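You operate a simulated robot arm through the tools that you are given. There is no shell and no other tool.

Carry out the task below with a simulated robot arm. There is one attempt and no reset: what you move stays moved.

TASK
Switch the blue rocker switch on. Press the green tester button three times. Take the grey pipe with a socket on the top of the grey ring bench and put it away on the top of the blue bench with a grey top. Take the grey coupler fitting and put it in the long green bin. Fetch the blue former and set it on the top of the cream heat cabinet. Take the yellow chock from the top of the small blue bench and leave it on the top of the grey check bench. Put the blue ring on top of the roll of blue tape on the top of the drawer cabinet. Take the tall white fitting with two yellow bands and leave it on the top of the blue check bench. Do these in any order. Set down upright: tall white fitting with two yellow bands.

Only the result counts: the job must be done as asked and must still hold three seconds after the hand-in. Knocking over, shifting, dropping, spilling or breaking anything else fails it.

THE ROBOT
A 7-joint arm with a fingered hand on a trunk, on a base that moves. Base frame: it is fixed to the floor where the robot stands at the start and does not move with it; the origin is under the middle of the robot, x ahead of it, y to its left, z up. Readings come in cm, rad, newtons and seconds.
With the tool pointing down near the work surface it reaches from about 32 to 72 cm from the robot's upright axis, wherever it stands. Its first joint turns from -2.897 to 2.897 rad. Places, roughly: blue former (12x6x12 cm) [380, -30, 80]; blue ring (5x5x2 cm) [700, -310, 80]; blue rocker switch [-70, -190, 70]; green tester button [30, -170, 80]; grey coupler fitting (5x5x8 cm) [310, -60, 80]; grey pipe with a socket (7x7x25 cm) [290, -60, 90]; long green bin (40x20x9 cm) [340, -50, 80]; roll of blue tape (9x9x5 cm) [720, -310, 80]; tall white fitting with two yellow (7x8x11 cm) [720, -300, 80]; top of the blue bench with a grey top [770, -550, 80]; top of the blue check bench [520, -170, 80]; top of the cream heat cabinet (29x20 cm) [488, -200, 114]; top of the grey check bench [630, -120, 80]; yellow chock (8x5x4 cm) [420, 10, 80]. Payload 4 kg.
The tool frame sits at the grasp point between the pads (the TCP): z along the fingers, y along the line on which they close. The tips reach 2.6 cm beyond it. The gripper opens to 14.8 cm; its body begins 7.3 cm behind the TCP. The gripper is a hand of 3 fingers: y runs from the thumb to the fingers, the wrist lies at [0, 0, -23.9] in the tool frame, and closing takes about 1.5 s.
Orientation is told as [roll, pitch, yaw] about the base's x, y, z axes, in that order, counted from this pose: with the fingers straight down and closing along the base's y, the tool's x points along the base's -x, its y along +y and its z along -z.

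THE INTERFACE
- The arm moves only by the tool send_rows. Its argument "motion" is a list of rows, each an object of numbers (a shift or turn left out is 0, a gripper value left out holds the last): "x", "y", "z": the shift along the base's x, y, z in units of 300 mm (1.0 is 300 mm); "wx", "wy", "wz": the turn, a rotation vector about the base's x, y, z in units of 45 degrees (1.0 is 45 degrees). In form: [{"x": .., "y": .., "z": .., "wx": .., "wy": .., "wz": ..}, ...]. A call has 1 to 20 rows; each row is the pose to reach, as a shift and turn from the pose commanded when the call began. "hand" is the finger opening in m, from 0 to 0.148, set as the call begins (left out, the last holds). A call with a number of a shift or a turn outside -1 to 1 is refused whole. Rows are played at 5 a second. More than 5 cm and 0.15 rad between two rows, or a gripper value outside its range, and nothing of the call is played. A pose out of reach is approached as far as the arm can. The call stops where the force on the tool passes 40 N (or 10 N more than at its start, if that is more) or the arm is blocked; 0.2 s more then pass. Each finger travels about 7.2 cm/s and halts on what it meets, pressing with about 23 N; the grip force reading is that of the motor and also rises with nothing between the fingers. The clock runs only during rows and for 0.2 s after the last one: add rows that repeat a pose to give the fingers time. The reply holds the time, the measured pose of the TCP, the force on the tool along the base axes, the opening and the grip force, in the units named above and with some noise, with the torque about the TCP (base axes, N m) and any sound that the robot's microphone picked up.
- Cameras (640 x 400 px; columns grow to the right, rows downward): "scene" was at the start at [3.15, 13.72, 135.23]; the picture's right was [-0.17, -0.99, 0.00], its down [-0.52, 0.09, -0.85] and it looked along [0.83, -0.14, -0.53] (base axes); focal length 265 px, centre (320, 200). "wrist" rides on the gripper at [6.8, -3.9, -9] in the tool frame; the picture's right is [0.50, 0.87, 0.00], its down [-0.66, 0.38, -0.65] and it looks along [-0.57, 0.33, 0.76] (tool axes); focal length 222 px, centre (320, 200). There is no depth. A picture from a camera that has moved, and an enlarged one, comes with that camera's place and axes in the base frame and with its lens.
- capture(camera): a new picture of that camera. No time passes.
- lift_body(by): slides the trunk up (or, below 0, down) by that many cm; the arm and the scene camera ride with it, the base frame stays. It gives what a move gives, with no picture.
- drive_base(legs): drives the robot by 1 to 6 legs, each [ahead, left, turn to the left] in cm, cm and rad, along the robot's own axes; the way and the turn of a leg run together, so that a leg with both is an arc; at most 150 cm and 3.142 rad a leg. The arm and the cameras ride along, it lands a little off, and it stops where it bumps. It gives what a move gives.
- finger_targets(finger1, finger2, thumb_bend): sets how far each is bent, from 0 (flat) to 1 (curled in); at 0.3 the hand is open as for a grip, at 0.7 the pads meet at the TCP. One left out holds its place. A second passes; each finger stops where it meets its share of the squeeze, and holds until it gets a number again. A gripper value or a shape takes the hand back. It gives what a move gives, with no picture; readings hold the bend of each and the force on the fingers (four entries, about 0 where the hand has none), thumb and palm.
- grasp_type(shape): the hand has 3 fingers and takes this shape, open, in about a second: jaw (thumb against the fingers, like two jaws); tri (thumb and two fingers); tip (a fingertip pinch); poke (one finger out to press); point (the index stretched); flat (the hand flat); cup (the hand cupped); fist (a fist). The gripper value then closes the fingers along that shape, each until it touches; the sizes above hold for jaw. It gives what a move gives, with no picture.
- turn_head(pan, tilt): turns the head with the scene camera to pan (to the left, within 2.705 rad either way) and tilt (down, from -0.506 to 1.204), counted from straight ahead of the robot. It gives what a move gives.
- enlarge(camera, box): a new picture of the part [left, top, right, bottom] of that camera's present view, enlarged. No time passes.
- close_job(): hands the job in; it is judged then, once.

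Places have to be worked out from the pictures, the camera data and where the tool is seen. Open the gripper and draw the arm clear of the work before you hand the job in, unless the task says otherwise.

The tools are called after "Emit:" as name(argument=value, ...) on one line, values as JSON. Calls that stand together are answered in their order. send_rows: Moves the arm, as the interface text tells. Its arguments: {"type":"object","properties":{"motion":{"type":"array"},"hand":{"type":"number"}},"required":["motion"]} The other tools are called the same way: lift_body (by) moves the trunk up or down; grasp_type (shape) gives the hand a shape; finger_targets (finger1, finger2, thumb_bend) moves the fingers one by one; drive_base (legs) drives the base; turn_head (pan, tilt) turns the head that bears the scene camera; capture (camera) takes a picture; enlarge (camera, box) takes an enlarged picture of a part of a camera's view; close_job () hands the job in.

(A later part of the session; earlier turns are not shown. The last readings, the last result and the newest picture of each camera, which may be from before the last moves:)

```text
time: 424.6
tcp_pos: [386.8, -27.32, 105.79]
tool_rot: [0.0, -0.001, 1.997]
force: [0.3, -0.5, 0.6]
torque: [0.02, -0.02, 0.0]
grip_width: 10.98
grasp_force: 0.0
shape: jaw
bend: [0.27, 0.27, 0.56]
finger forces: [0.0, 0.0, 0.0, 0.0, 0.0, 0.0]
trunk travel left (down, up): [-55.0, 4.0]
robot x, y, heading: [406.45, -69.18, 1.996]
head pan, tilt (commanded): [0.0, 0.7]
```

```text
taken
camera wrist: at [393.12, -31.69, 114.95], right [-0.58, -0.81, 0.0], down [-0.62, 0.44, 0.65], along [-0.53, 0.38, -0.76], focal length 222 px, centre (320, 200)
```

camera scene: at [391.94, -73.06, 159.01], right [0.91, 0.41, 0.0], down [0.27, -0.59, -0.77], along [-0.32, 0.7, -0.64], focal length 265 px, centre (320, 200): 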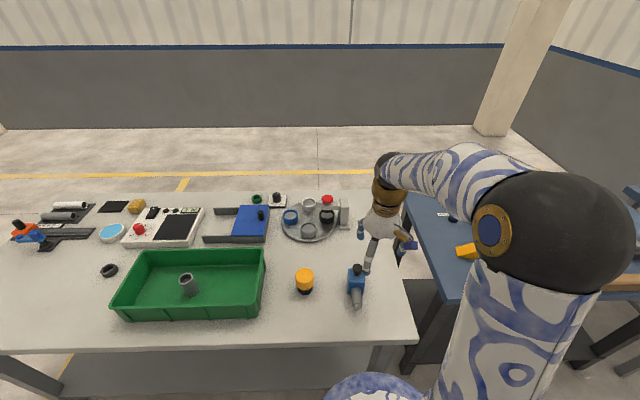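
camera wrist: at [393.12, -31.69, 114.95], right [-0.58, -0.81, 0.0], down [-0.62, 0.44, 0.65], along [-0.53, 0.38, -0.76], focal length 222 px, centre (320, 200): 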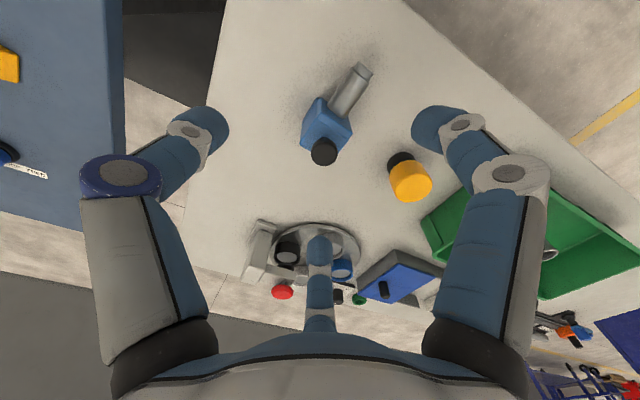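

The knob/block centre is confirmed at [382.3,-24.5], the mandrel pointing along (0.36,-0.93). I turn the tool about 87° so the mandrel will lie in the gap between the two fingers.

Emit:
send_rows(motion=[{"wz": 0.16}, {"wz": 0.32}, {"wz": 0.48}, {"wz": 0.64}, {"wz": 0.8}, {"wz": 0.964}], hand=0.1)

Emit:
send_rows(motion=[{"wz": 0.16}, {"wz": 0.32}, {"wz": 0.48}, {"wz": 0.64}, {"wz": 0.8}, {"wz": 0.964}, {"x": -0.075, "y": 0.046, "wz": 0.964}, {"x": -0.15, "y": 0.093, "wz": 0.964}, {"x": -0.15, "y": 0.093, "z": -0.12, "wz": 0.964}, {"x": -0.15, "y": 0.093, "z": -0.17, "wz": 0.964}])

Emit:
capture(camera="wrist")

Emit:
enlarge(camera="scene", box=[270, 180, 430, 320])

```text
time: 426.0
tcp_pos: [386.72, -27.41, 105.86]
tool_rot: [0.0, 0.001, 2.76]
force: [0.1, 1.0, 0.6]
torque: [0.0, 0.01, 0.0]
grip_width: 10.04
grasp_force: 0.0
shape: jaw
bend: [0.29, 0.29, 0.72]
finger forces: [0.0, 0.1, 0.0, 0.0, 0.0, 0.0]
trunk travel left (down, up): [-55.0, 4.0]
robot x, y, heading: [406.37, -69.12, 1.994]
head pan, tilt (commanded): [0.0, 0.7]
```

```text
time: 428.2
tcp_pos: [382.33, -24.69, 100.73]
tool_rot: [0.0, -0.001, -2.769]
force: [0.0, 0.0, -0.1]
torque: [-0.01, -0.01, -0.01]
grip_width: 10.02
grasp_force: 0.1
shape: jaw
bend: [0.29, 0.29, 0.72]
finger forces: [0.0, 0.0, 0.0, 0.1, 0.1, 0.0]
trunk travel left (down, up): [-55.0, 4.0]
robot x, y, heading: [406.53, -69.35, 1.996]
head pan, tilt (commanded): [0.0, 0.7]
```

```text
taken
camera wrist: at [387.22, -18.45, 109.85], right [0.78, -0.62, 0.0], down [-0.47, -0.59, 0.65], along [-0.41, -0.51, -0.76], focal length 222 px, centre (320, 200)
```

wrist: 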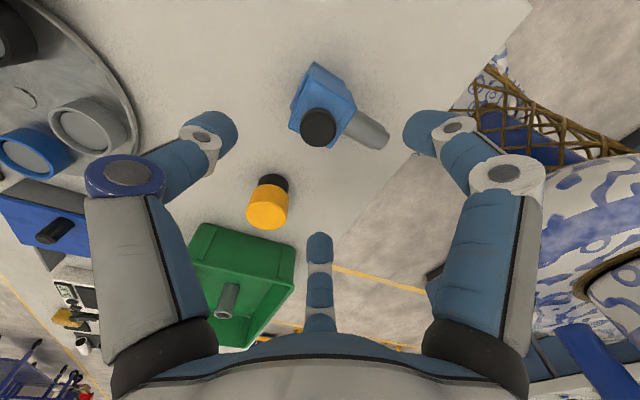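

```text
2.86 times, centred on (350, 250) of scene
camera zoom: at [391.94, -73.05, 159.01], right [0.91, 0.41, 0.0], down [0.27, -0.59, -0.76], along [-0.32, 0.7, -0.64], focal length 758 px, centre (234, 57)
```

zoom: 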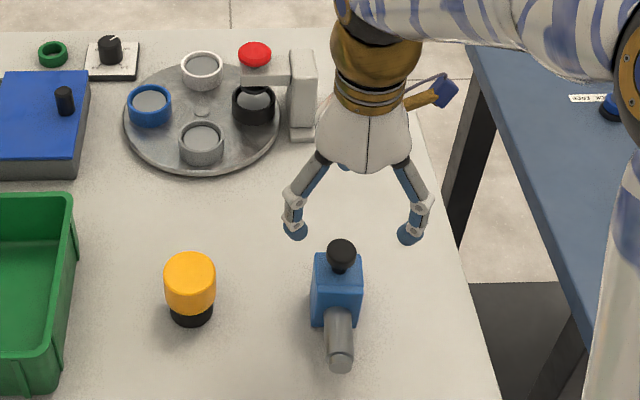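

The knob is exactly under the tool axis and the mandrel lies in the finger gap. I descend to z 86.

Emit:
send_rows(motion=[{"z": -0.12}, {"z": -0.24}, {"z": -0.36}, {"z": -0.45}, {"z": -0.49}])

Emit:
capture(camera="wrist")

Emit:
enlarge(camera="scene", box=[270, 180, 430, 320])

```text
time: 429.4
tcp_pos: [382.26, -24.37, 85.98]
tool_rot: [0.0, -0.003, -2.77]
force: [-0.5, 0.0, 0.1]
torque: [0.0, 0.02, 0.02]
grip_width: 10.03
grasp_force: 0.0
shape: jaw
bend: [0.29, 0.29, 0.72]
finger forces: [0.0, 0.0, 0.0, 0.0, 0.0, 0.0]
trunk travel left (down, up): [-55.0, 4.0]
robot x, y, heading: [406.3, -69.23, 1.997]
head pan, tilt (commanded): [0.0, 0.7]
```

```text
taken
camera wrist: at [387.22, -18.29, 95.25], right [0.78, -0.62, 0.0], down [-0.47, -0.59, 0.65], along [-0.41, -0.51, -0.76], focal length 222 px, centre (320, 200)
```

wrist: 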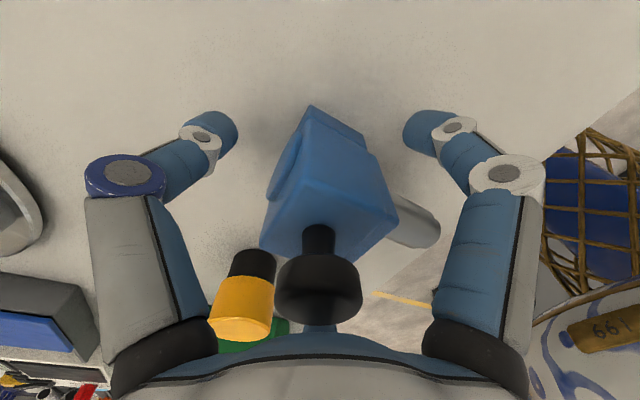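

```text
2.86 times, centred on (350, 250) of scene
camera zoom: at [391.94, -73.05, 159.01], right [0.91, 0.41, 0.0], down [0.27, -0.59, -0.76], along [-0.32, 0.7, -0.64], focal length 758 px, centre (234, 57)
```

zoom: 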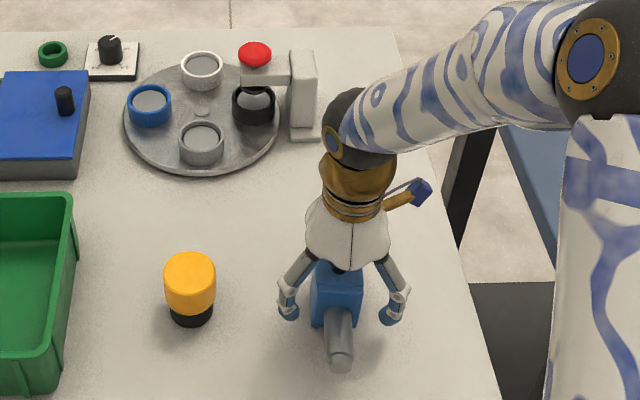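

The block sits centred between the digits. I close the fingers.

Emit:
send_rows(motion=[{"z": 0}, {"z": 0}, {"z": 0}, {"z": 0}, {"z": 0}, {"z": 0}, {"z": 0}, {"z": 0}], hand=0.0)

Emit:
capture(camera="wrist")

Emit:
enlarge(camera="scene", box=[270, 180, 430, 320])

```text
time: 431.2
tcp_pos: [382.38, -24.46, 86.12]
tool_rot: [0.0, -0.001, -2.77]
force: [0.6, 0.6, 0.1]
torque: [0.04, 0.01, 0.0]
grip_width: 4.55
grasp_force: 23.4
shape: jaw
bend: [0.77, 0.77, 0.7]
finger forces: [18.2, 18.1, 0.0, 0.1, 20.5, 0.0]
trunk travel left (down, up): [-55.0, 4.0]
robot x, y, heading: [406.76, -69.3, 1.996]
head pan, tilt (commanded): [0.0, 0.7]
```

```text
taken
camera wrist: at [387.23, -18.28, 95.27], right [0.78, -0.63, 0.0], down [-0.47, -0.59, 0.65], along [-0.41, -0.51, -0.76], focal length 222 px, centre (320, 200)
```

wrist: 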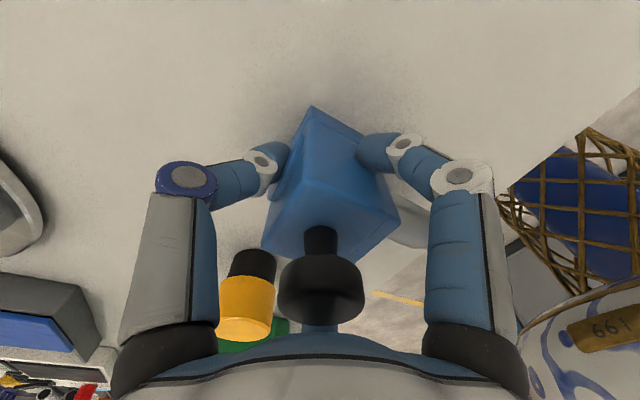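

```text
2.86 times, centred on (350, 250) of scene
camera zoom: at [391.92, -73.02, 159.0], right [0.91, 0.41, 0.0], down [0.27, -0.59, -0.76], along [-0.32, 0.7, -0.64], focal length 758 px, centre (234, 57)
```

zoom: 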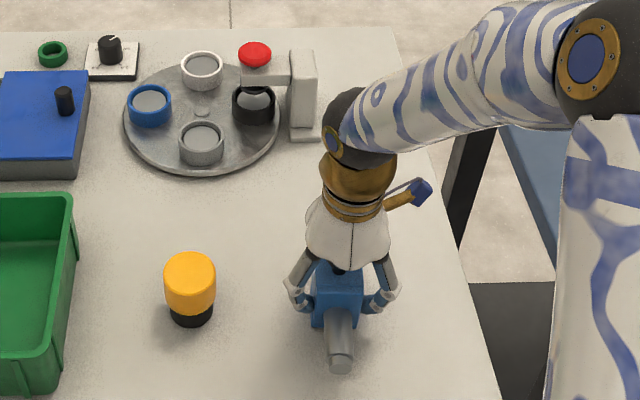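

All three grip (18–20 N). I lift slightly and check it stays level.

Emit:
send_rows(motion=[{"z": 0.05}, {"z": 0.12}, {"z": 0.22}, {"z": 0.34}, {"z": 0.46}, {"z": 0.56}])

Emit:
capture(camera="wrist")

Emit:
enlarge(camera="scene", box=[270, 140, 430, 280])

```text
time: 432.6
tcp_pos: [382.11, -24.81, 102.59]
tool_rot: [0.002, -0.002, -2.77]
force: [-0.6, -0.2, -5.0]
torque: [0.02, -0.02, -0.02]
grip_width: 4.52
grasp_force: 22.8
shape: jaw
bend: [0.77, 0.77, 0.7]
finger forces: [18.4, 18.5, 0.0, 0.1, 20.4, 0.0]
trunk travel left (down, up): [-55.0, 4.0]
robot x, y, heading: [406.34, -69.24, 1.989]
head pan, tilt (commanded): [0.0, 0.7]
```

```text
taken
camera wrist: at [386.94, -18.48, 111.83], right [0.78, -0.63, 0.0], down [-0.47, -0.59, 0.65], along [-0.41, -0.51, -0.76], focal length 222 px, centre (320, 200)
```

wrist: 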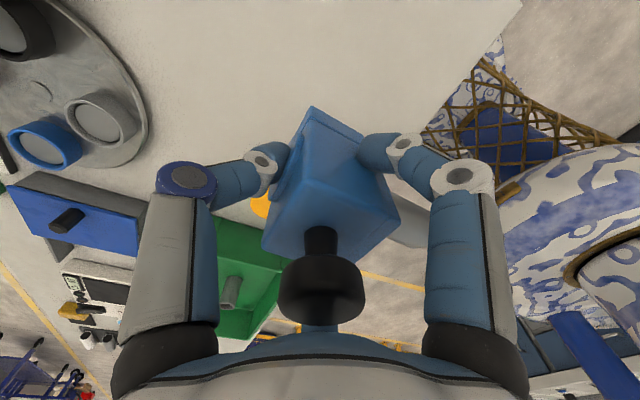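

```text
2.86 times, centred on (350, 210) of scene
camera zoom: at [391.93, -73.05, 159.0], right [0.91, 0.41, 0.0], down [0.27, -0.59, -0.76], along [-0.32, 0.7, -0.64], focal length 758 px, centre (234, 171)
```

zoom: 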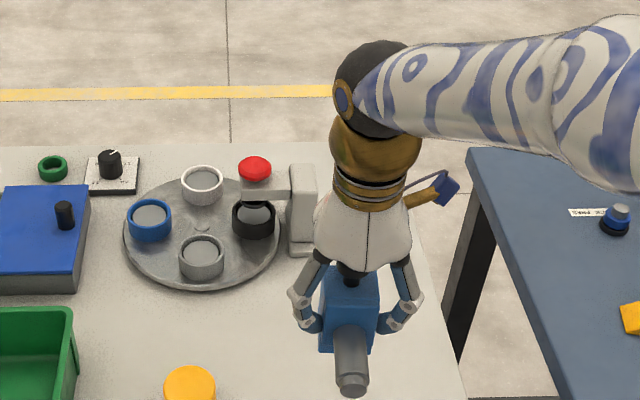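

The former is held level. I back away and drive the same way back into the corridor behind the blue check bench.

Emit:
drive_base(legs=[[-20, 0, 0], [0, 0, 1.714], [94, 0, 0], [0, 0, 0.35], [110, 0, 0], [0, 0, 1.065]])

Emit:
turn_head(pan=0.0, tilt=0.4)

Emit:
capture(camera="scene")

```text
time: 451.9
tcp_pos: [291.5, -273.38, 102.57]
tool_rot: [0.0, 0.001, 0.336]
force: [-0.1, 1.1, -4.1]
torque: [-0.04, -0.01, -0.01]
grip_width: 4.5
grasp_force: 22.9
shape: jaw
bend: [0.77, 0.77, 0.7]
finger forces: [18.1, 18.2, 0.0, 0.0, 19.7, 0.0]
trunk travel left (down, up): [-55.0, 4.0]
robot x, y, heading: [268.35, -227.7, -1.182]
head pan, tilt (commanded): [0.0, 0.7]
```

```text
time: 452.7
tcp_pos: [291.65, -273.34, 102.81]
tool_rot: [0.001, 0.001, 0.336]
force: [0.5, -0.6, -5.0]
torque: [-0.03, 0.0, 0.0]
grip_width: 4.5
grasp_force: 23.0
shape: jaw
bend: [0.77, 0.77, 0.7]
finger forces: [18.2, 18.1, 0.0, 0.1, 19.8, 0.0]
trunk travel left (down, up): [-55.0, 4.0]
robot x, y, heading: [268.99, -227.84, -1.186]
head pan, tilt (commanded): [0.0, 0.4]
```

```text
taken
camera scene: at [284.29, -225.07, 161.68], right [-0.93, -0.38, 0.0], down [-0.15, 0.36, -0.92], along [0.35, -0.85, -0.39], focal length 265 px, centre (320, 200)
```

scene: 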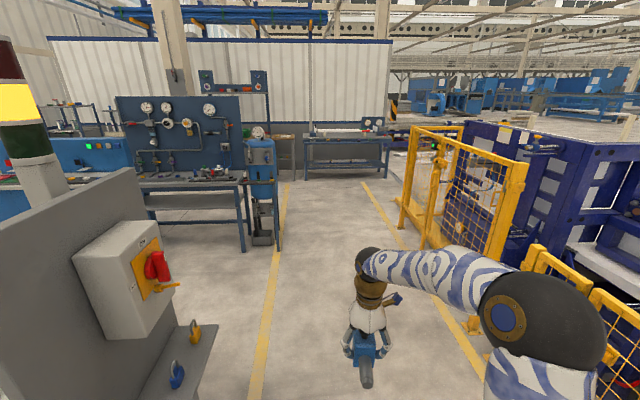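

On course. I drive into the corridor and turn toward the cream cabinet.

Emit:
drive_base(legs=[[155, 0, 0], [0, 0, 1.62], [108, 0, 0], [108, 0, 0], [0, 0, 1.56]])

Emit:
turn_head(pan=0.0, tilt=0.5)

Emit:
capture(camera="scene")

```text
refused: 155 is not a number from -150 to 150
```

```text
time: 453.4
tcp_pos: [291.44, -273.3, 102.57]
tool_rot: [-0.001, 0.0, 0.338]
force: [0.7, 0.2, -4.8]
torque: [-0.05, 0.0, -0.01]
grip_width: 4.49
grasp_force: 22.8
shape: jaw
bend: [0.77, 0.77, 0.7]
finger forces: [18.1, 18.1, 0.0, 0.1, 19.7, 0.0]
trunk travel left (down, up): [-55.0, 4.0]
robot x, y, heading: [268.46, -227.84, -1.183]
head pan, tilt (commanded): [0.0, 0.499]
```

```text
taken
camera scene: at [284.23, -224.91, 160.78], right [-0.93, -0.38, 0.0], down [-0.18, 0.44, -0.88], along [0.33, -0.81, -0.48], focal length 265 px, centre (320, 200)
```

scene: 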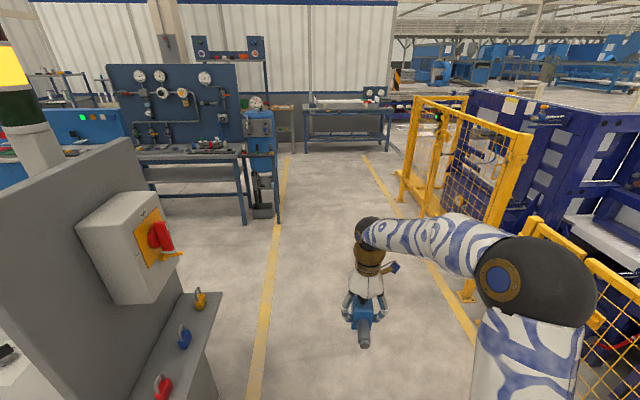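

The leg was over the 150 cm limit; I resend it within the limit.

Emit:
drive_base(legs=[[150, 0, 0], [0, 0, 1.62], [108, 0, 0], [108, 0, 0], [0, 0, 1.56]])

Emit:
turn_head(pan=0.0, tilt=0.5)

Emit:
capture(camera="scene")

```text
time: 478.7
tcp_pos: [493.53, -232.96, 102.72]
tool_rot: [0.0, -0.001, -2.724]
force: [-0.4, -0.5, -4.6]
torque: [0.05, 0.04, 0.03]
grip_width: 4.46
grasp_force: 23.3
shape: jaw
bend: [0.77, 0.77, 0.7]
finger forces: [18.1, 18.1, 0.0, 0.1, 19.4, 0.1]
trunk travel left (down, up): [-55.0, 4.0]
robot x, y, heading: [519.9, -276.52, 2.045]
head pan, tilt (commanded): [0.0, 0.499]
```

```text
time: 479.3
tcp_pos: [493.44, -233.08, 102.52]
tool_rot: [0.001, 0.0, -2.724]
force: [0.3, -0.2, -4.7]
torque: [0.06, 0.01, -0.03]
grip_width: 4.44
grasp_force: 23.0
shape: jaw
bend: [0.77, 0.77, 0.7]
finger forces: [18.0, 18.2, 0.1, 0.1, 19.3, 0.1]
trunk travel left (down, up): [-55.0, 4.0]
robot x, y, heading: [520.0, -276.43, 2.046]
head pan, tilt (commanded): [0.0, 0.499]
```

```text
taken
camera scene: at [505.23, -280.3, 160.78], right [0.89, 0.45, 0.0], down [0.22, -0.43, -0.88], along [-0.4, 0.78, -0.48], focal length 265 px, centre (320, 200)
```

scene: 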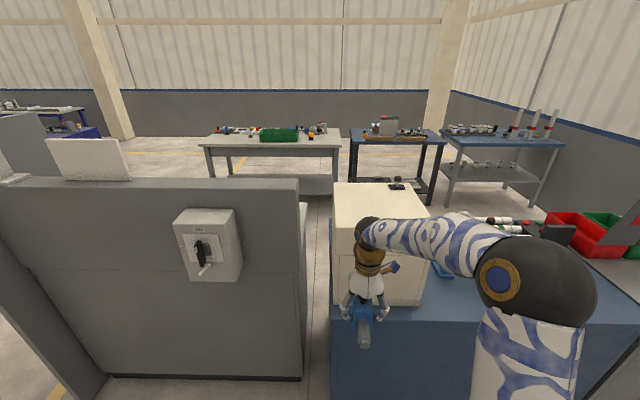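

The cabinet's top is at z 114, so I raise the trunk fully and enlarge the view of its top.

Emit:
lift_body(by=4)

Emit:
send_rows(motion=[{"z": 0.15}, {"z": 0.3}, {"z": 0.45}, {"z": 0.6}, {"z": 0.65}])

Emit:
enlarge(camera="scene", box=[310, 150, 470, 320])

```text
time: 480.2
tcp_pos: [493.44, -233.06, 106.6]
tool_rot: [-0.001, -0.001, -2.724]
force: [0.4, -0.7, -5.6]
torque: [0.05, 0.02, -0.01]
grip_width: 4.46
grasp_force: 23.2
shape: jaw
bend: [0.77, 0.77, 0.7]
finger forces: [18.1, 18.1, 0.0, 0.1, 19.2, 0.1]
trunk travel left (down, up): [-59.0, 0.0]
robot x, y, heading: [519.58, -276.42, 2.041]
head pan, tilt (commanded): [0.0, 0.499]
```

```text
time: 481.4
tcp_pos: [493.61, -233.21, 126.08]
tool_rot: [-0.001, 0.001, -2.726]
force: [0.7, 0.1, -4.5]
torque: [0.07, 0.0, -0.02]
grip_width: 4.45
grasp_force: 22.9
shape: jaw
bend: [0.77, 0.77, 0.7]
finger forces: [18.3, 18.2, 0.1, 0.0, 19.5, 0.0]
trunk travel left (down, up): [-59.0, 0.0]
robot x, y, heading: [520.09, -276.53, 2.041]
head pan, tilt (commanded): [0.0, 0.499]
```

```text
2.35 times, centred on (390, 235) of scene
camera zoom: at [505.23, -280.31, 164.77], right [0.89, 0.45, 0.0], down [0.22, -0.43, -0.88], along [-0.4, 0.78, -0.48], focal length 624 px, centre (155, 118)
```

zoom: 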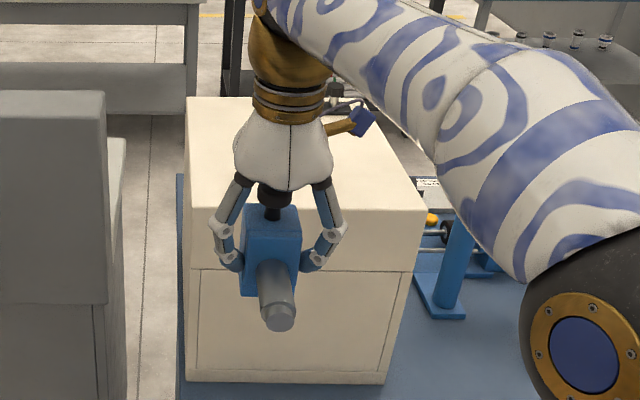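

The cabinet's top spans about 32×33 cm; the free part is centred at [488,-200]. I drive forward so the former comes above it.

Emit:
drive_base(legs=[[33, -6.5, 0]])

Emit:
turn_head(pan=0.0, tilt=0.8)

Emit:
capture(camera="scene")

Emit:
capture(camera="wrist")

```text
time: 483.6
tcp_pos: [483.54, -200.51, 126.02]
tool_rot: [0.002, 0.0, -2.717]
force: [0.8, 0.5, -5.3]
torque: [0.04, 0.01, 0.03]
grip_width: 4.48
grasp_force: 22.6
shape: jaw
bend: [0.77, 0.77, 0.7]
finger forces: [18.3, 18.3, 0.0, 0.1, 19.5, 0.1]
trunk travel left (down, up): [-59.0, 0.0]
robot x, y, heading: [510.15, -243.46, 2.048]
head pan, tilt (commanded): [0.0, 0.499]
```

```text
time: 484.4
tcp_pos: [483.54, -200.72, 126.08]
tool_rot: [0.0, 0.0, -2.715]
force: [-0.4, 0.2, -5.4]
torque: [0.03, 0.03, -0.01]
grip_width: 4.46
grasp_force: 23.2
shape: jaw
bend: [0.77, 0.77, 0.7]
finger forces: [18.3, 18.3, 0.1, 0.0, 19.6, 0.0]
trunk travel left (down, up): [-59.0, 0.0]
robot x, y, heading: [510.35, -243.84, 2.048]
head pan, tilt (commanded): [0.0, 0.799]
```

```text
taken
camera scene: at [496.1, -248.66, 162.19], right [0.89, 0.46, 0.0], down [0.33, -0.64, -0.7], along [-0.32, 0.62, -0.72], focal length 265 px, centre (320, 200)
```

scene: 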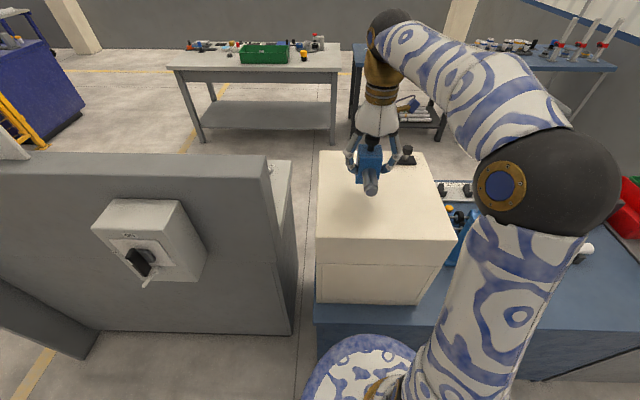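

```text
taken
camera wrist: at [488.16, -194.2, 135.19], right [0.81, -0.58, 0.0], down [-0.44, -0.61, 0.65], along [-0.38, -0.53, -0.76], focal length 222 px, centre (320, 200)
```

wrist: 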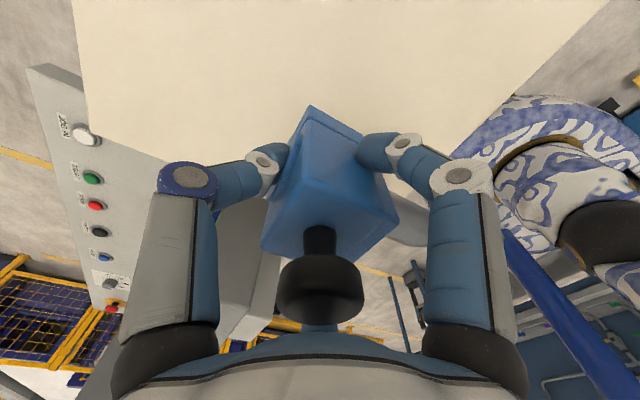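

I shift the former over the free part of the cabinet's top and lower it near the surface.

Emit:
send_rows(motion=[{"x": 0.083, "y": 0.077}, {"x": 0.083, "y": 0.077, "z": -0.08}, {"x": 0.083, "y": 0.077, "z": -0.14}, {"x": 0.083, "y": 0.077, "z": -0.16}, {"x": 0.083, "y": 0.077, "z": -0.16}])

Emit:
enlarge(camera="scene", box=[290, 100, 470, 260])

```text
time: 485.6
tcp_pos: [486.0, -198.25, 121.09]
tool_rot: [0.002, -0.002, -2.719]
force: [0.6, 0.4, -5.7]
torque: [0.04, -0.04, 0.0]
grip_width: 4.45
grasp_force: 22.6
shape: jaw
bend: [0.77, 0.77, 0.7]
finger forces: [18.4, 18.5, 0.1, 0.0, 19.6, 0.0]
trunk travel left (down, up): [-59.0, 0.0]
robot x, y, heading: [510.18, -243.8, 2.05]
head pan, tilt (commanded): [0.0, 0.799]
```

```text
2.50 times, centred on (380, 180) of scene
camera zoom: at [496.1, -248.66, 162.18], right [0.89, 0.46, 0.0], down [0.33, -0.64, -0.7], along [-0.32, 0.62, -0.72], focal length 663 px, centre (170, 250)
```

zoom: 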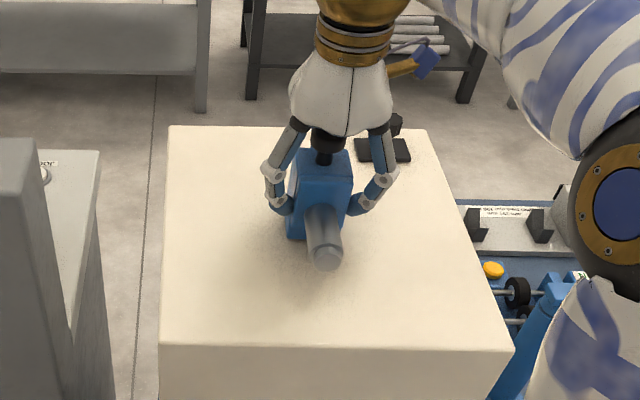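

I lower in small steps to contact.

Emit:
send_rows(motion=[{"z": -0.01}, {"z": -0.02}, {"z": -0.026}, {"z": -0.031}, {"z": -0.036}])

```text
time: 486.8
tcp_pos: [486.14, -198.39, 120.42]
tool_rot: [-0.003, -0.002, -2.717]
force: [0.4, 5.2, 24.9]
torque: [0.04, 0.02, -0.03]
grip_width: 4.52
grasp_force: 23.1
shape: jaw
bend: [0.77, 0.78, 0.7]
finger forces: [21.7, 21.5, 0.1, 0.0, 26.0, 0.0]
trunk travel left (down, up): [-59.0, 0.0]
robot x, y, heading: [510.37, -243.65, 2.044]
head pan, tilt (commanded): [0.0, 0.799]
```

Contact (25 N). I relieve it a little and open the fingers.

Emit:
send_rows(motion=[{"z": 0.004}, {"z": 0.008}, {"z": 0.01}])

Emit:
send_rows(motion=[{"z": 0}, {"z": 0}, {"z": 0}, {"z": 0}, {"z": 0}, {"z": 0}, {"z": 0}], hand=0.1)

Emit:
enlarge(camera="scene", box=[290, 100, 470, 260])

Emit:
capture(camera="wrist")

```text
time: 487.6
tcp_pos: [486.13, -198.4, 120.48]
tool_rot: [0.0, 0.001, -2.718]
force: [-0.8, 6.9, 18.1]
torque: [0.13, 0.04, -0.04]
grip_width: 4.56
grasp_force: 22.4
shape: jaw
bend: [0.78, 0.78, 0.69]
finger forces: [21.1, 20.8, 0.1, 0.0, 26.6, 0.1]
trunk travel left (down, up): [-59.0, 0.0]
robot x, y, heading: [509.99, -243.5, 2.049]
head pan, tilt (commanded): [0.0, 0.799]
```

```text
time: 489.2
tcp_pos: [486.15, -198.43, 120.36]
tool_rot: [0.001, -0.001, -2.719]
force: [-0.7, 0.3, -0.6]
torque: [0.02, 0.0, -0.01]
grip_width: 10.01
grasp_force: 0.0
shape: jaw
bend: [0.29, 0.29, 0.72]
finger forces: [0.0, 0.1, 0.1, 0.0, 0.0, 0.1]
trunk travel left (down, up): [-59.0, 0.0]
robot x, y, heading: [509.99, -243.74, 2.048]
head pan, tilt (commanded): [0.0, 0.799]
```

```text
2.50 times, centred on (380, 180) of scene
camera zoom: at [496.12, -248.7, 162.18], right [0.89, 0.46, 0.0], down [0.33, -0.64, -0.7], along [-0.32, 0.62, -0.72], focal length 663 px, centre (170, 250)
```

zoom: 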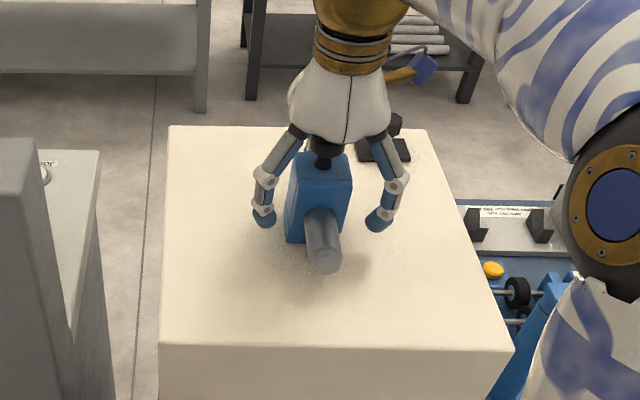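

```text
taken
camera wrist: at [490.72, -191.94, 129.61], right [0.81, -0.58, 0.0], down [-0.44, -0.61, 0.65], along [-0.38, -0.53, -0.76], focal length 222 px, centre (320, 200)
```

wrist: 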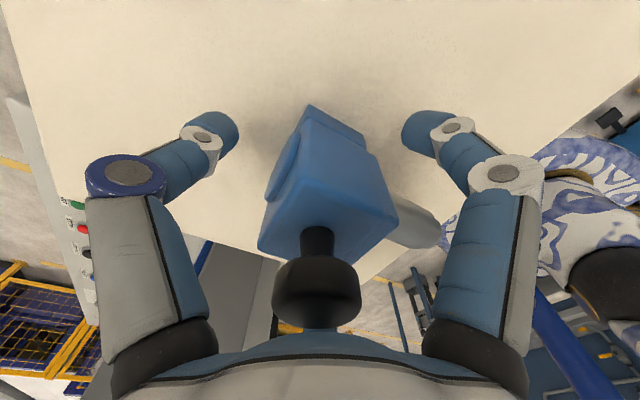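

The former stands on the cabinet. I raise the hand clear of its knob and then back the robot off.

Emit:
send_rows(motion=[{"z": 0.05}, {"z": 0.15}, {"z": 0.28}, {"z": 0.4}])

Emit:
drive_base(legs=[[-32, 0, 0]])

Emit:
turn_head(pan=0.0, tilt=0.5)

Emit:
capture(camera="scene")

```text
time: 490.2
tcp_pos: [486.26, -198.33, 132.58]
tool_rot: [0.001, 0.001, -2.717]
force: [-0.1, -0.4, 0.0]
torque: [0.01, -0.01, 0.01]
grip_width: 9.97
grasp_force: 0.1
shape: jaw
bend: [0.29, 0.29, 0.72]
finger forces: [0.1, 0.0, 0.0, 0.0, 0.0, 0.1]
trunk travel left (down, up): [-59.0, 0.0]
robot x, y, heading: [509.8, -244.14, 2.049]
head pan, tilt (commanded): [0.0, 0.799]
```

```text
time: 492.3
tcp_pos: [501.43, -226.38, 132.46]
tool_rot: [0.0, -0.001, -2.733]
force: [0.3, -0.2, 0.4]
torque: [0.01, -0.03, 0.01]
grip_width: 9.95
grasp_force: 0.1
shape: jaw
bend: [0.29, 0.29, 0.72]
finger forces: [0.1, 0.1, 0.0, 0.1, 0.1, 0.0]
trunk travel left (down, up): [-59.0, 0.0]
robot x, y, heading: [524.51, -272.02, 2.033]
head pan, tilt (commanded): [0.0, 0.799]
```

```text
time: 493.1
tcp_pos: [501.41, -226.3, 132.63]
tool_rot: [-0.001, -0.001, -2.732]
force: [0.0, -0.4, -0.2]
torque: [-0.01, 0.01, -0.01]
grip_width: 9.97
grasp_force: 0.1
shape: jaw
bend: [0.29, 0.29, 0.72]
finger forces: [0.0, 0.0, 0.0, 0.0, 0.0, 0.0]
trunk travel left (down, up): [-59.0, 0.0]
robot x, y, heading: [524.43, -272.13, 2.035]
head pan, tilt (commanded): [0.0, 0.499]
```

```text
taken
camera scene: at [510.02, -275.9, 164.77], right [0.89, 0.45, 0.0], down [0.21, -0.43, -0.88], along [-0.39, 0.78, -0.48], focal length 265 px, centre (320, 200)
```

scene: 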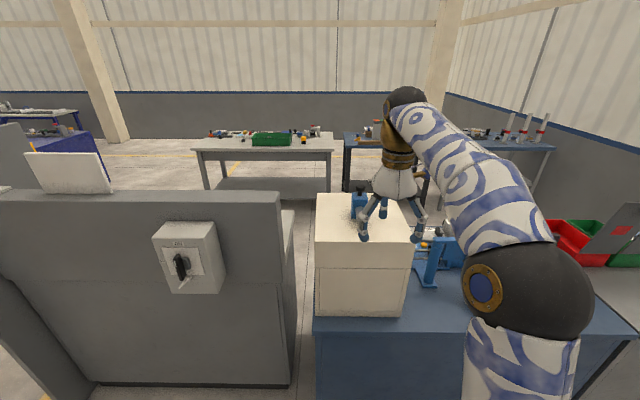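

The former is set. Before leaving the corridor I look at the grey check bench's top for a free place for the chock.

Emit:
turn_head(pan=-0.75, tilt=0.45)

Emit:
capture(camera="scene")

Emit:
enlarge(camera="scene", box=[200, 120, 520, 300])

```text
time: 494.2
tcp_pos: [501.34, -226.41, 132.71]
tool_rot: [-0.001, 0.0, -2.733]
force: [-0.5, -0.2, -0.5]
torque: [-0.01, -0.02, -0.01]
grip_width: 9.97
grasp_force: 0.1
shape: jaw
bend: [0.29, 0.29, 0.72]
finger forces: [0.0, 0.1, 0.0, 0.0, 0.1, 0.0]
trunk travel left (down, up): [-59.0, 0.0]
robot x, y, heading: [524.7, -272.08, 2.032]
head pan, tilt (commanded): [-0.75, 0.45]
```

```text
taken
camera scene: at [516.68, -275.21, 165.23], right [0.96, -0.28, 0.0], down [-0.12, -0.42, -0.9], along [0.25, 0.86, -0.44], focal length 265 px, centre (320, 200)
```

scene: 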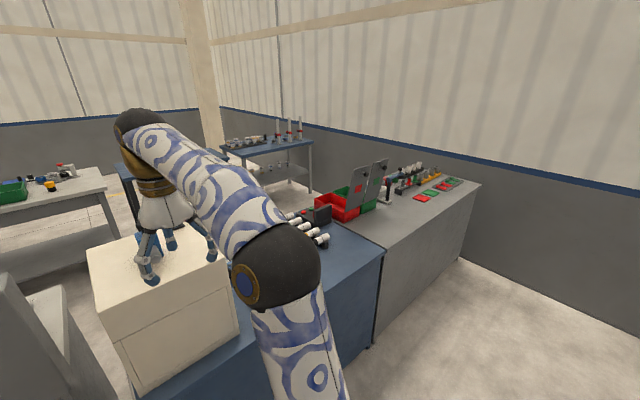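

```text
2.00 times, centred on (360, 210) of scene
camera zoom: at [516.68, -275.21, 165.23], right [0.96, -0.28, 0.0], down [-0.12, -0.42, -0.9], along [0.25, 0.86, -0.44], focal length 530 px, centre (240, 180)
```

zoom: 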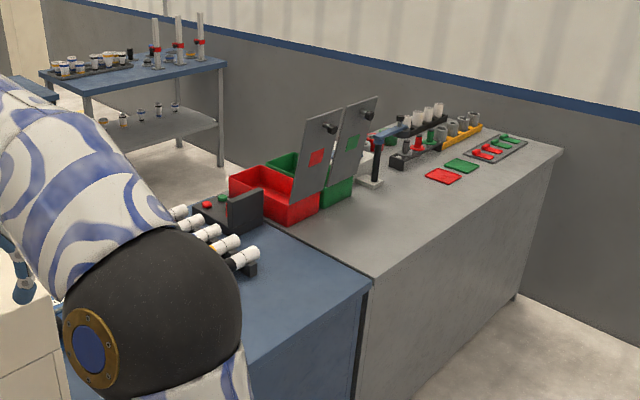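

The grey check bench's rear strip (corridor side) is free around [619,-142]. Now I drive round to the small blue bench for the chock.

Emit:
drive_base(legs=[[0, 0, 1.575], [110, 0, 0], [108, 0, 0], [0, 0, -1.646], [150, 0, 0]])

Emit:
turn_head(pan=-0.5, tilt=0.4)

Emit:
capture(camera="scene")

```text
time: 519.7
tcp_pos: [254.3, -182.57, 132.6]
tool_rot: [-0.001, 0.0, -2.8]
force: [1.4, 0.6, -0.4]
torque: [0.02, 0.0, 0.01]
grip_width: 9.98
grasp_force: 0.1
shape: jaw
bend: [0.29, 0.29, 0.72]
finger forces: [0.0, 0.1, 0.1, 0.1, 0.0, 0.1]
trunk travel left (down, up): [-59.0, 0.0]
robot x, y, heading: [274.07, -229.69, 1.968]
head pan, tilt (commanded): [-0.75, 0.45]
```

```text
time: 520.5
tcp_pos: [254.21, -182.58, 132.43]
tool_rot: [0.001, 0.0, -2.799]
force: [0.4, -0.1, 0.8]
torque: [-0.02, -0.01, 0.01]
grip_width: 9.94
grasp_force: 0.1
shape: jaw
bend: [0.29, 0.29, 0.72]
finger forces: [0.1, 0.0, 0.0, 0.1, 0.1, 0.0]
trunk travel left (down, up): [-59.0, 0.0]
robot x, y, heading: [274.41, -229.76, 1.969]
head pan, tilt (commanded): [-0.499, 0.4]
```

```text
taken
camera scene: at [264.02, -231.77, 165.69], right [0.99, -0.1, 0.0], down [-0.04, -0.39, -0.92], along [0.1, 0.92, -0.39], focal length 265 px, centre (320, 200)
```

scene: 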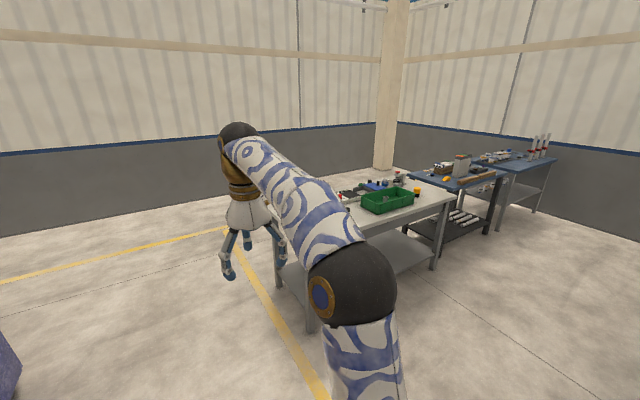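

I continue to the small blue bench.

Emit:
drive_base(legs=[[0, 0, -1.053], [112, 0, 0], [0, 0, -0.27], [110, 0, 0], [0, 0, 1.374]])

Emit:
turn_head(pan=0.0, tilt=0.65)

Emit:
capture(camera="scene")

```text
time: 538.5
tcp_pos: [405.46, -25.62, 132.52]
tool_rot: [0.0, -0.001, -2.727]
force: [0.5, 0.1, 0.2]
torque: [0.0, 0.01, -0.01]
grip_width: 9.97
grasp_force: 0.0
shape: jaw
bend: [0.29, 0.29, 0.72]
finger forces: [0.0, 0.0, 0.0, 0.0, 0.0, 0.0]
trunk travel left (down, up): [-59.0, 0.0]
robot x, y, heading: [429.22, -71.32, 2.043]
head pan, tilt (commanded): [-0.499, 0.4]
```

```text
time: 539.4
tcp_pos: [405.61, -25.54, 132.55]
tool_rot: [0.0, 0.0, -2.725]
force: [0.3, -0.1, -0.6]
torque: [0.02, -0.01, 0.01]
grip_width: 9.97
grasp_force: 0.0
shape: jaw
bend: [0.29, 0.29, 0.72]
finger forces: [0.1, 0.1, 0.0, 0.0, 0.0, 0.0]
trunk travel left (down, up): [-59.0, 0.0]
robot x, y, heading: [428.76, -70.99, 2.039]
head pan, tilt (commanded): [0.0, 0.649]
```

```text
taken
camera scene: at [414.73, -75.55, 163.44], right [0.89, 0.45, 0.0], down [0.27, -0.54, -0.8], along [-0.36, 0.71, -0.6], focal length 265 px, centre (320, 200)
```

scene: 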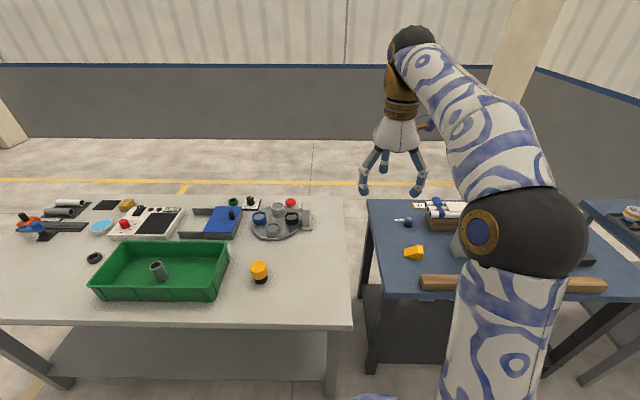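

Emit:
enlarge(camera="scene", box=[370, 200, 470, 300])

```text
4.00 times, centred on (420, 250) of scene
camera zoom: at [414.73, -75.55, 163.44], right [0.89, 0.45, 0.0], down [0.27, -0.54, -0.8], along [-0.36, 0.71, -0.6], focal length 1061 px, centre (-80, 0)
```

zoom: 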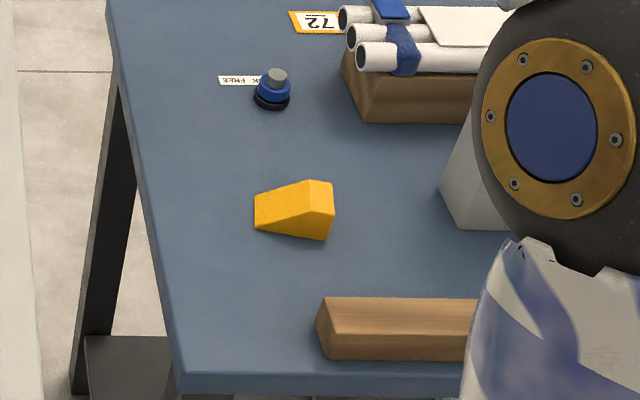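

The chock lies with its tall end to the right; centre ≈[415.8,6]. I drive up to the bench and turn the tool back so that the thumb will meet the tall end.

Emit:
drive_base(legs=[[0, -23, 0], [20, 0, 0]])

Emit:
send_rows(motion=[{"wz": -0.16}, {"wz": -0.32}, {"wz": -0.48}, {"wz": -0.64}, {"wz": -0.8}, {"wz": -0.96}])

Emit:
send_rows(motion=[{"wz": -0.16, "z": -0.1}, {"wz": -0.32, "z": -0.2}, {"wz": -0.48, "z": -0.3}, {"wz": -0.64, "z": -0.4}, {"wz": -0.8, "z": -0.5}, {"wz": -0.96, "z": -0.6}, {"wz": -0.96, "z": -0.7}])

Emit:
capture(camera="wrist")

Emit:
capture(camera="scene")

```text
time: 542.3
tcp_pos: [416.4, 3.18, 132.57]
tool_rot: [0.002, -0.001, -2.725]
force: [0.7, 0.3, 0.2]
torque: [-0.02, 0.02, 0.0]
grip_width: 10.02
grasp_force: 0.0
shape: jaw
bend: [0.29, 0.29, 0.72]
finger forces: [0.1, 0.1, 0.0, 0.1, 0.0, 0.1]
trunk travel left (down, up): [-59.0, 0.0]
robot x, y, heading: [440.16, -42.19, 2.038]
head pan, tilt (commanded): [0.0, 0.649]
```

```text
time: 543.7
tcp_pos: [416.43, 3.06, 132.6]
tool_rot: [0.0, -0.002, 2.8]
force: [0.8, -0.6, -0.2]
torque: [0.0, -0.01, 0.0]
grip_width: 9.95
grasp_force: 0.0
shape: jaw
bend: [0.29, 0.29, 0.72]
finger forces: [0.0, 0.0, 0.1, 0.1, 0.0, 0.0]
trunk travel left (down, up): [-59.0, 0.0]
robot x, y, heading: [439.67, -42.23, 2.039]
head pan, tilt (commanded): [0.0, 0.649]
```

```text
time: 545.3
tcp_pos: [416.35, 3.12, 111.51]
tool_rot: [-0.002, 0.0, 2.048]
force: [-0.5, -0.1, 0.3]
torque: [-0.01, 0.0, 0.02]
grip_width: 9.99
grasp_force: 0.1
shape: jaw
bend: [0.29, 0.29, 0.72]
finger forces: [0.0, 0.0, 0.0, 0.0, 0.1, 0.1]
trunk travel left (down, up): [-59.0, 0.0]
robot x, y, heading: [439.84, -42.52, 2.042]
head pan, tilt (commanded): [0.0, 0.649]
```

```text
taken
camera wrist: at [422.91, -1.05, 120.64], right [-0.54, -0.84, 0.0], down [-0.64, 0.41, 0.65], along [-0.55, 0.35, -0.76], focal length 222 px, centre (320, 200)
```

wrist: 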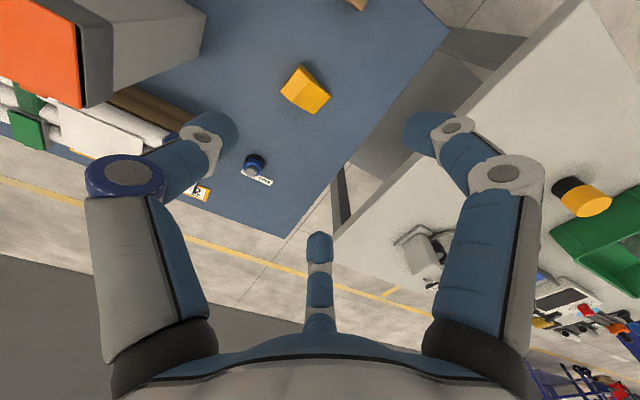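

```text
taken
camera scene: at [425.47, -46.82, 163.44], right [0.89, 0.45, 0.0], down [0.27, -0.54, -0.8], along [-0.36, 0.71, -0.6], focal length 265 px, centre (320, 200)
```

scene: 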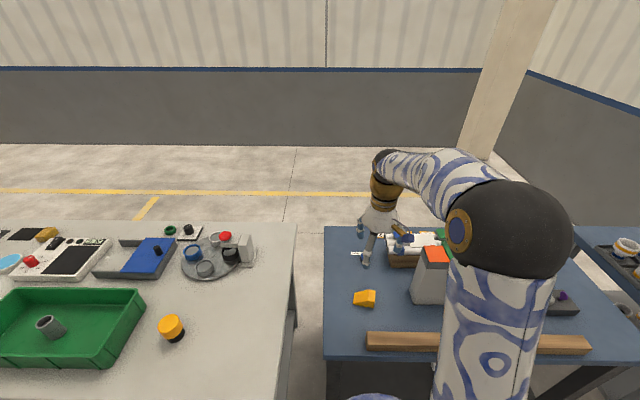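

The tall upright stands about 16 cm from the chock, so there is room. I enlarge the wrist view to read the chock's orientation.

Emit:
enlarge(camera="wrist", box=[230, 40, 390, 140])

Emit:
enlarge(camera="scene", box=[330, 250, 430, 330])

```text
4.00 times, centred on (310, 90) of wrist
camera zoom: at [422.91, -1.05, 120.64], right [-0.54, -0.84, 0.0], down [-0.64, 0.41, 0.65], along [-0.55, 0.35, -0.76], focal length 888 px, centre (360, 640)
```

zoom: 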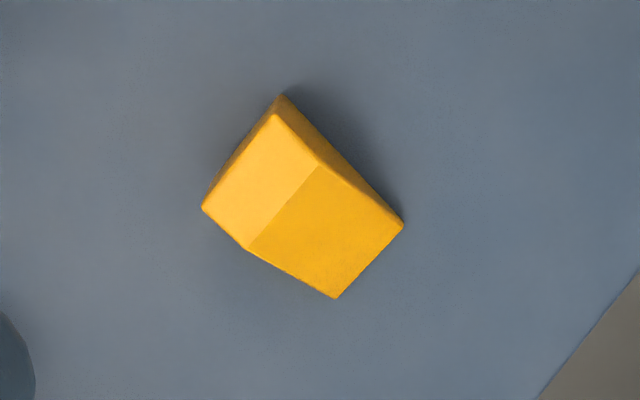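

```text
5.00 times, centred on (380, 290) of scene
camera zoom: at [425.47, -46.82, 163.44], right [0.89, 0.45, 0.0], down [0.27, -0.54, -0.8], along [-0.36, 0.71, -0.6], focal length 1326 px, centre (20, -250)
```

zoom: 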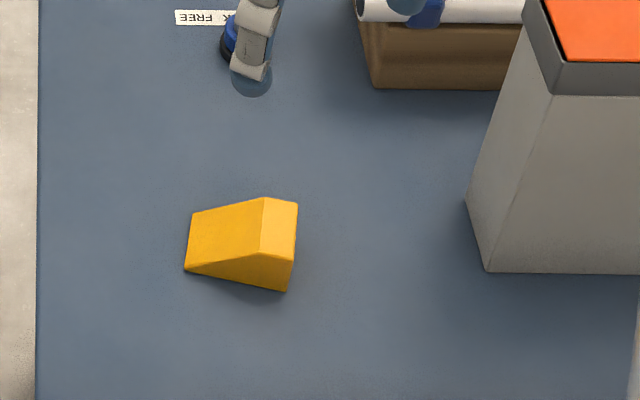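

The chock's axis runs at about 0.25 rad with the tall end at [418.5,7.2]. I align the tool (yaw 1.82), centre 2.4 cm from the tall end and go down to hover.

Emit:
send_rows(motion=[{"y": 0.06, "wz": -0.145}, {"x": -0.005, "y": 0.117, "wz": -0.29}, {"x": -0.005, "y": 0.117, "z": -0.15, "wz": -0.29}, {"x": -0.005, "y": 0.117, "z": -0.3, "wz": -0.29}, {"x": -0.005, "y": 0.117, "z": -0.45, "wz": -0.29}, {"x": -0.005, "y": 0.117, "z": -0.55, "wz": -0.29}, {"x": -0.005, "y": 0.117, "z": -0.55, "wz": -0.29}], hand=0.09)

Emit:
capture(camera="wrist")

Emit:
enlarge(camera="scene", box=[320, 200, 460, 330])

```text
time: 546.9
tcp_pos: [416.17, 6.69, 95.1]
tool_rot: [0.0, 0.001, 1.82]
force: [-0.3, 0.6, 0.2]
torque: [0.04, -0.01, 0.03]
grip_width: 9.07
grasp_force: 0.1
shape: jaw
bend: [0.32, 0.32, 0.7]
finger forces: [0.0, 0.0, 0.1, 0.1, 0.1, 0.0]
trunk travel left (down, up): [-59.0, 0.0]
robot x, y, heading: [440.23, -42.57, 2.038]
head pan, tilt (commanded): [0.0, 0.649]
```

```text
taken
camera wrist: at [421.61, 1.25, 104.34], right [-0.72, -0.7, 0.0], down [-0.53, 0.54, 0.65], along [-0.46, 0.47, -0.76], focal length 222 px, centre (320, 200)
```

wrist: 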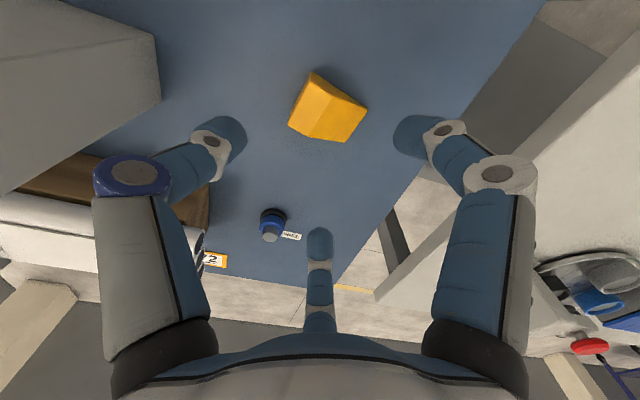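

```text
3.08 times, centred on (390, 265) of scene
camera zoom: at [425.49, -46.84, 163.44], right [0.89, 0.45, 0.0], down [0.27, -0.54, -0.8], along [-0.36, 0.71, -0.6], focal length 816 px, centre (105, 0)
```

zoom: 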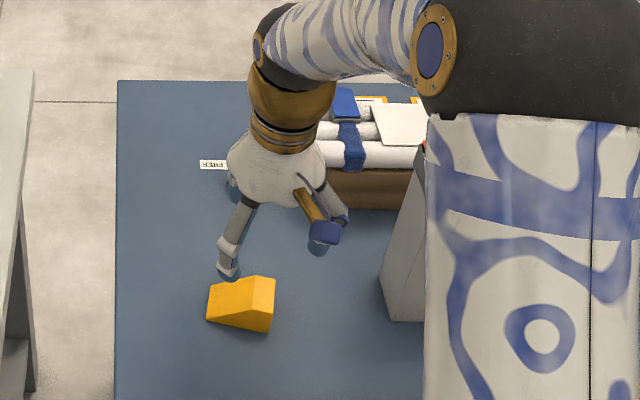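

I zoom in on the wrist view to verify the alignment before going down.

Emit:
enlarge(camera="wrist", box=[260, 50, 400, 190])

```text
2.86 times, centred on (330, 120) of wrist
camera zoom: at [421.61, 1.25, 104.34], right [-0.72, -0.7, 0.0], down [-0.53, 0.54, 0.65], along [-0.46, 0.47, -0.76], focal length 635 px, centre (291, 429)
```

zoom: 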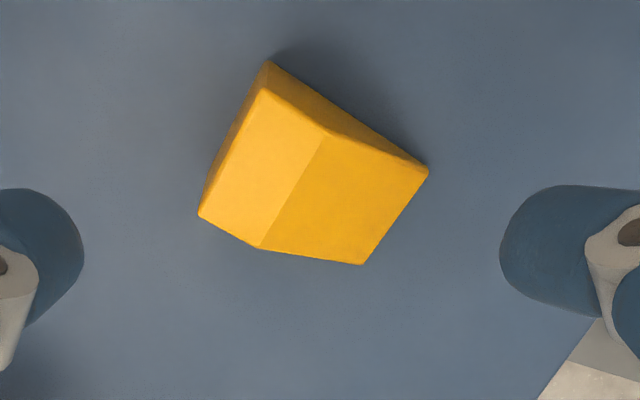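

Alignment is right. I descend to just above the bench top.

Emit:
send_rows(motion=[{"z": -0.12}, {"z": -0.24}, {"z": -0.33}, {"z": -0.37}, {"z": -0.39}])

Emit:
capture(camera="wrist")

```text
time: 548.1
tcp_pos: [416.19, 6.58, 83.26]
tool_rot: [-0.002, -0.001, 1.821]
force: [1.0, -0.1, -0.1]
torque: [0.02, 0.0, 0.0]
grip_width: 9.06
grasp_force: 0.1
shape: jaw
bend: [0.32, 0.32, 0.7]
finger forces: [0.0, 0.0, 0.0, 0.1, 0.0, 0.0]
trunk travel left (down, up): [-59.0, 0.0]
robot x, y, heading: [439.78, -42.68, 2.042]
head pan, tilt (commanded): [0.0, 0.649]
```

```text
taken
camera wrist: at [421.74, 1.11, 92.4], right [-0.72, -0.7, 0.0], down [-0.53, 0.54, 0.65], along [-0.46, 0.47, -0.76], focal length 222 px, centre (320, 200)
```

wrist: 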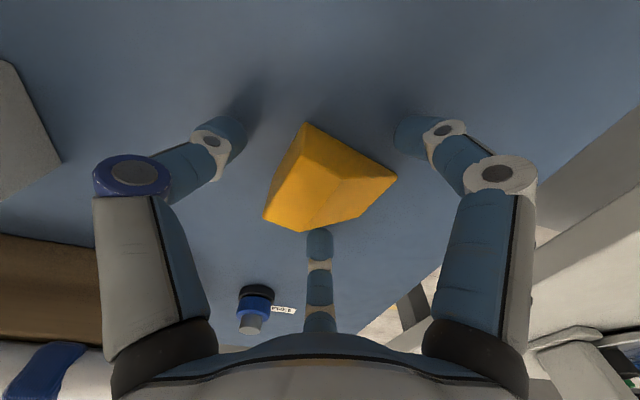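

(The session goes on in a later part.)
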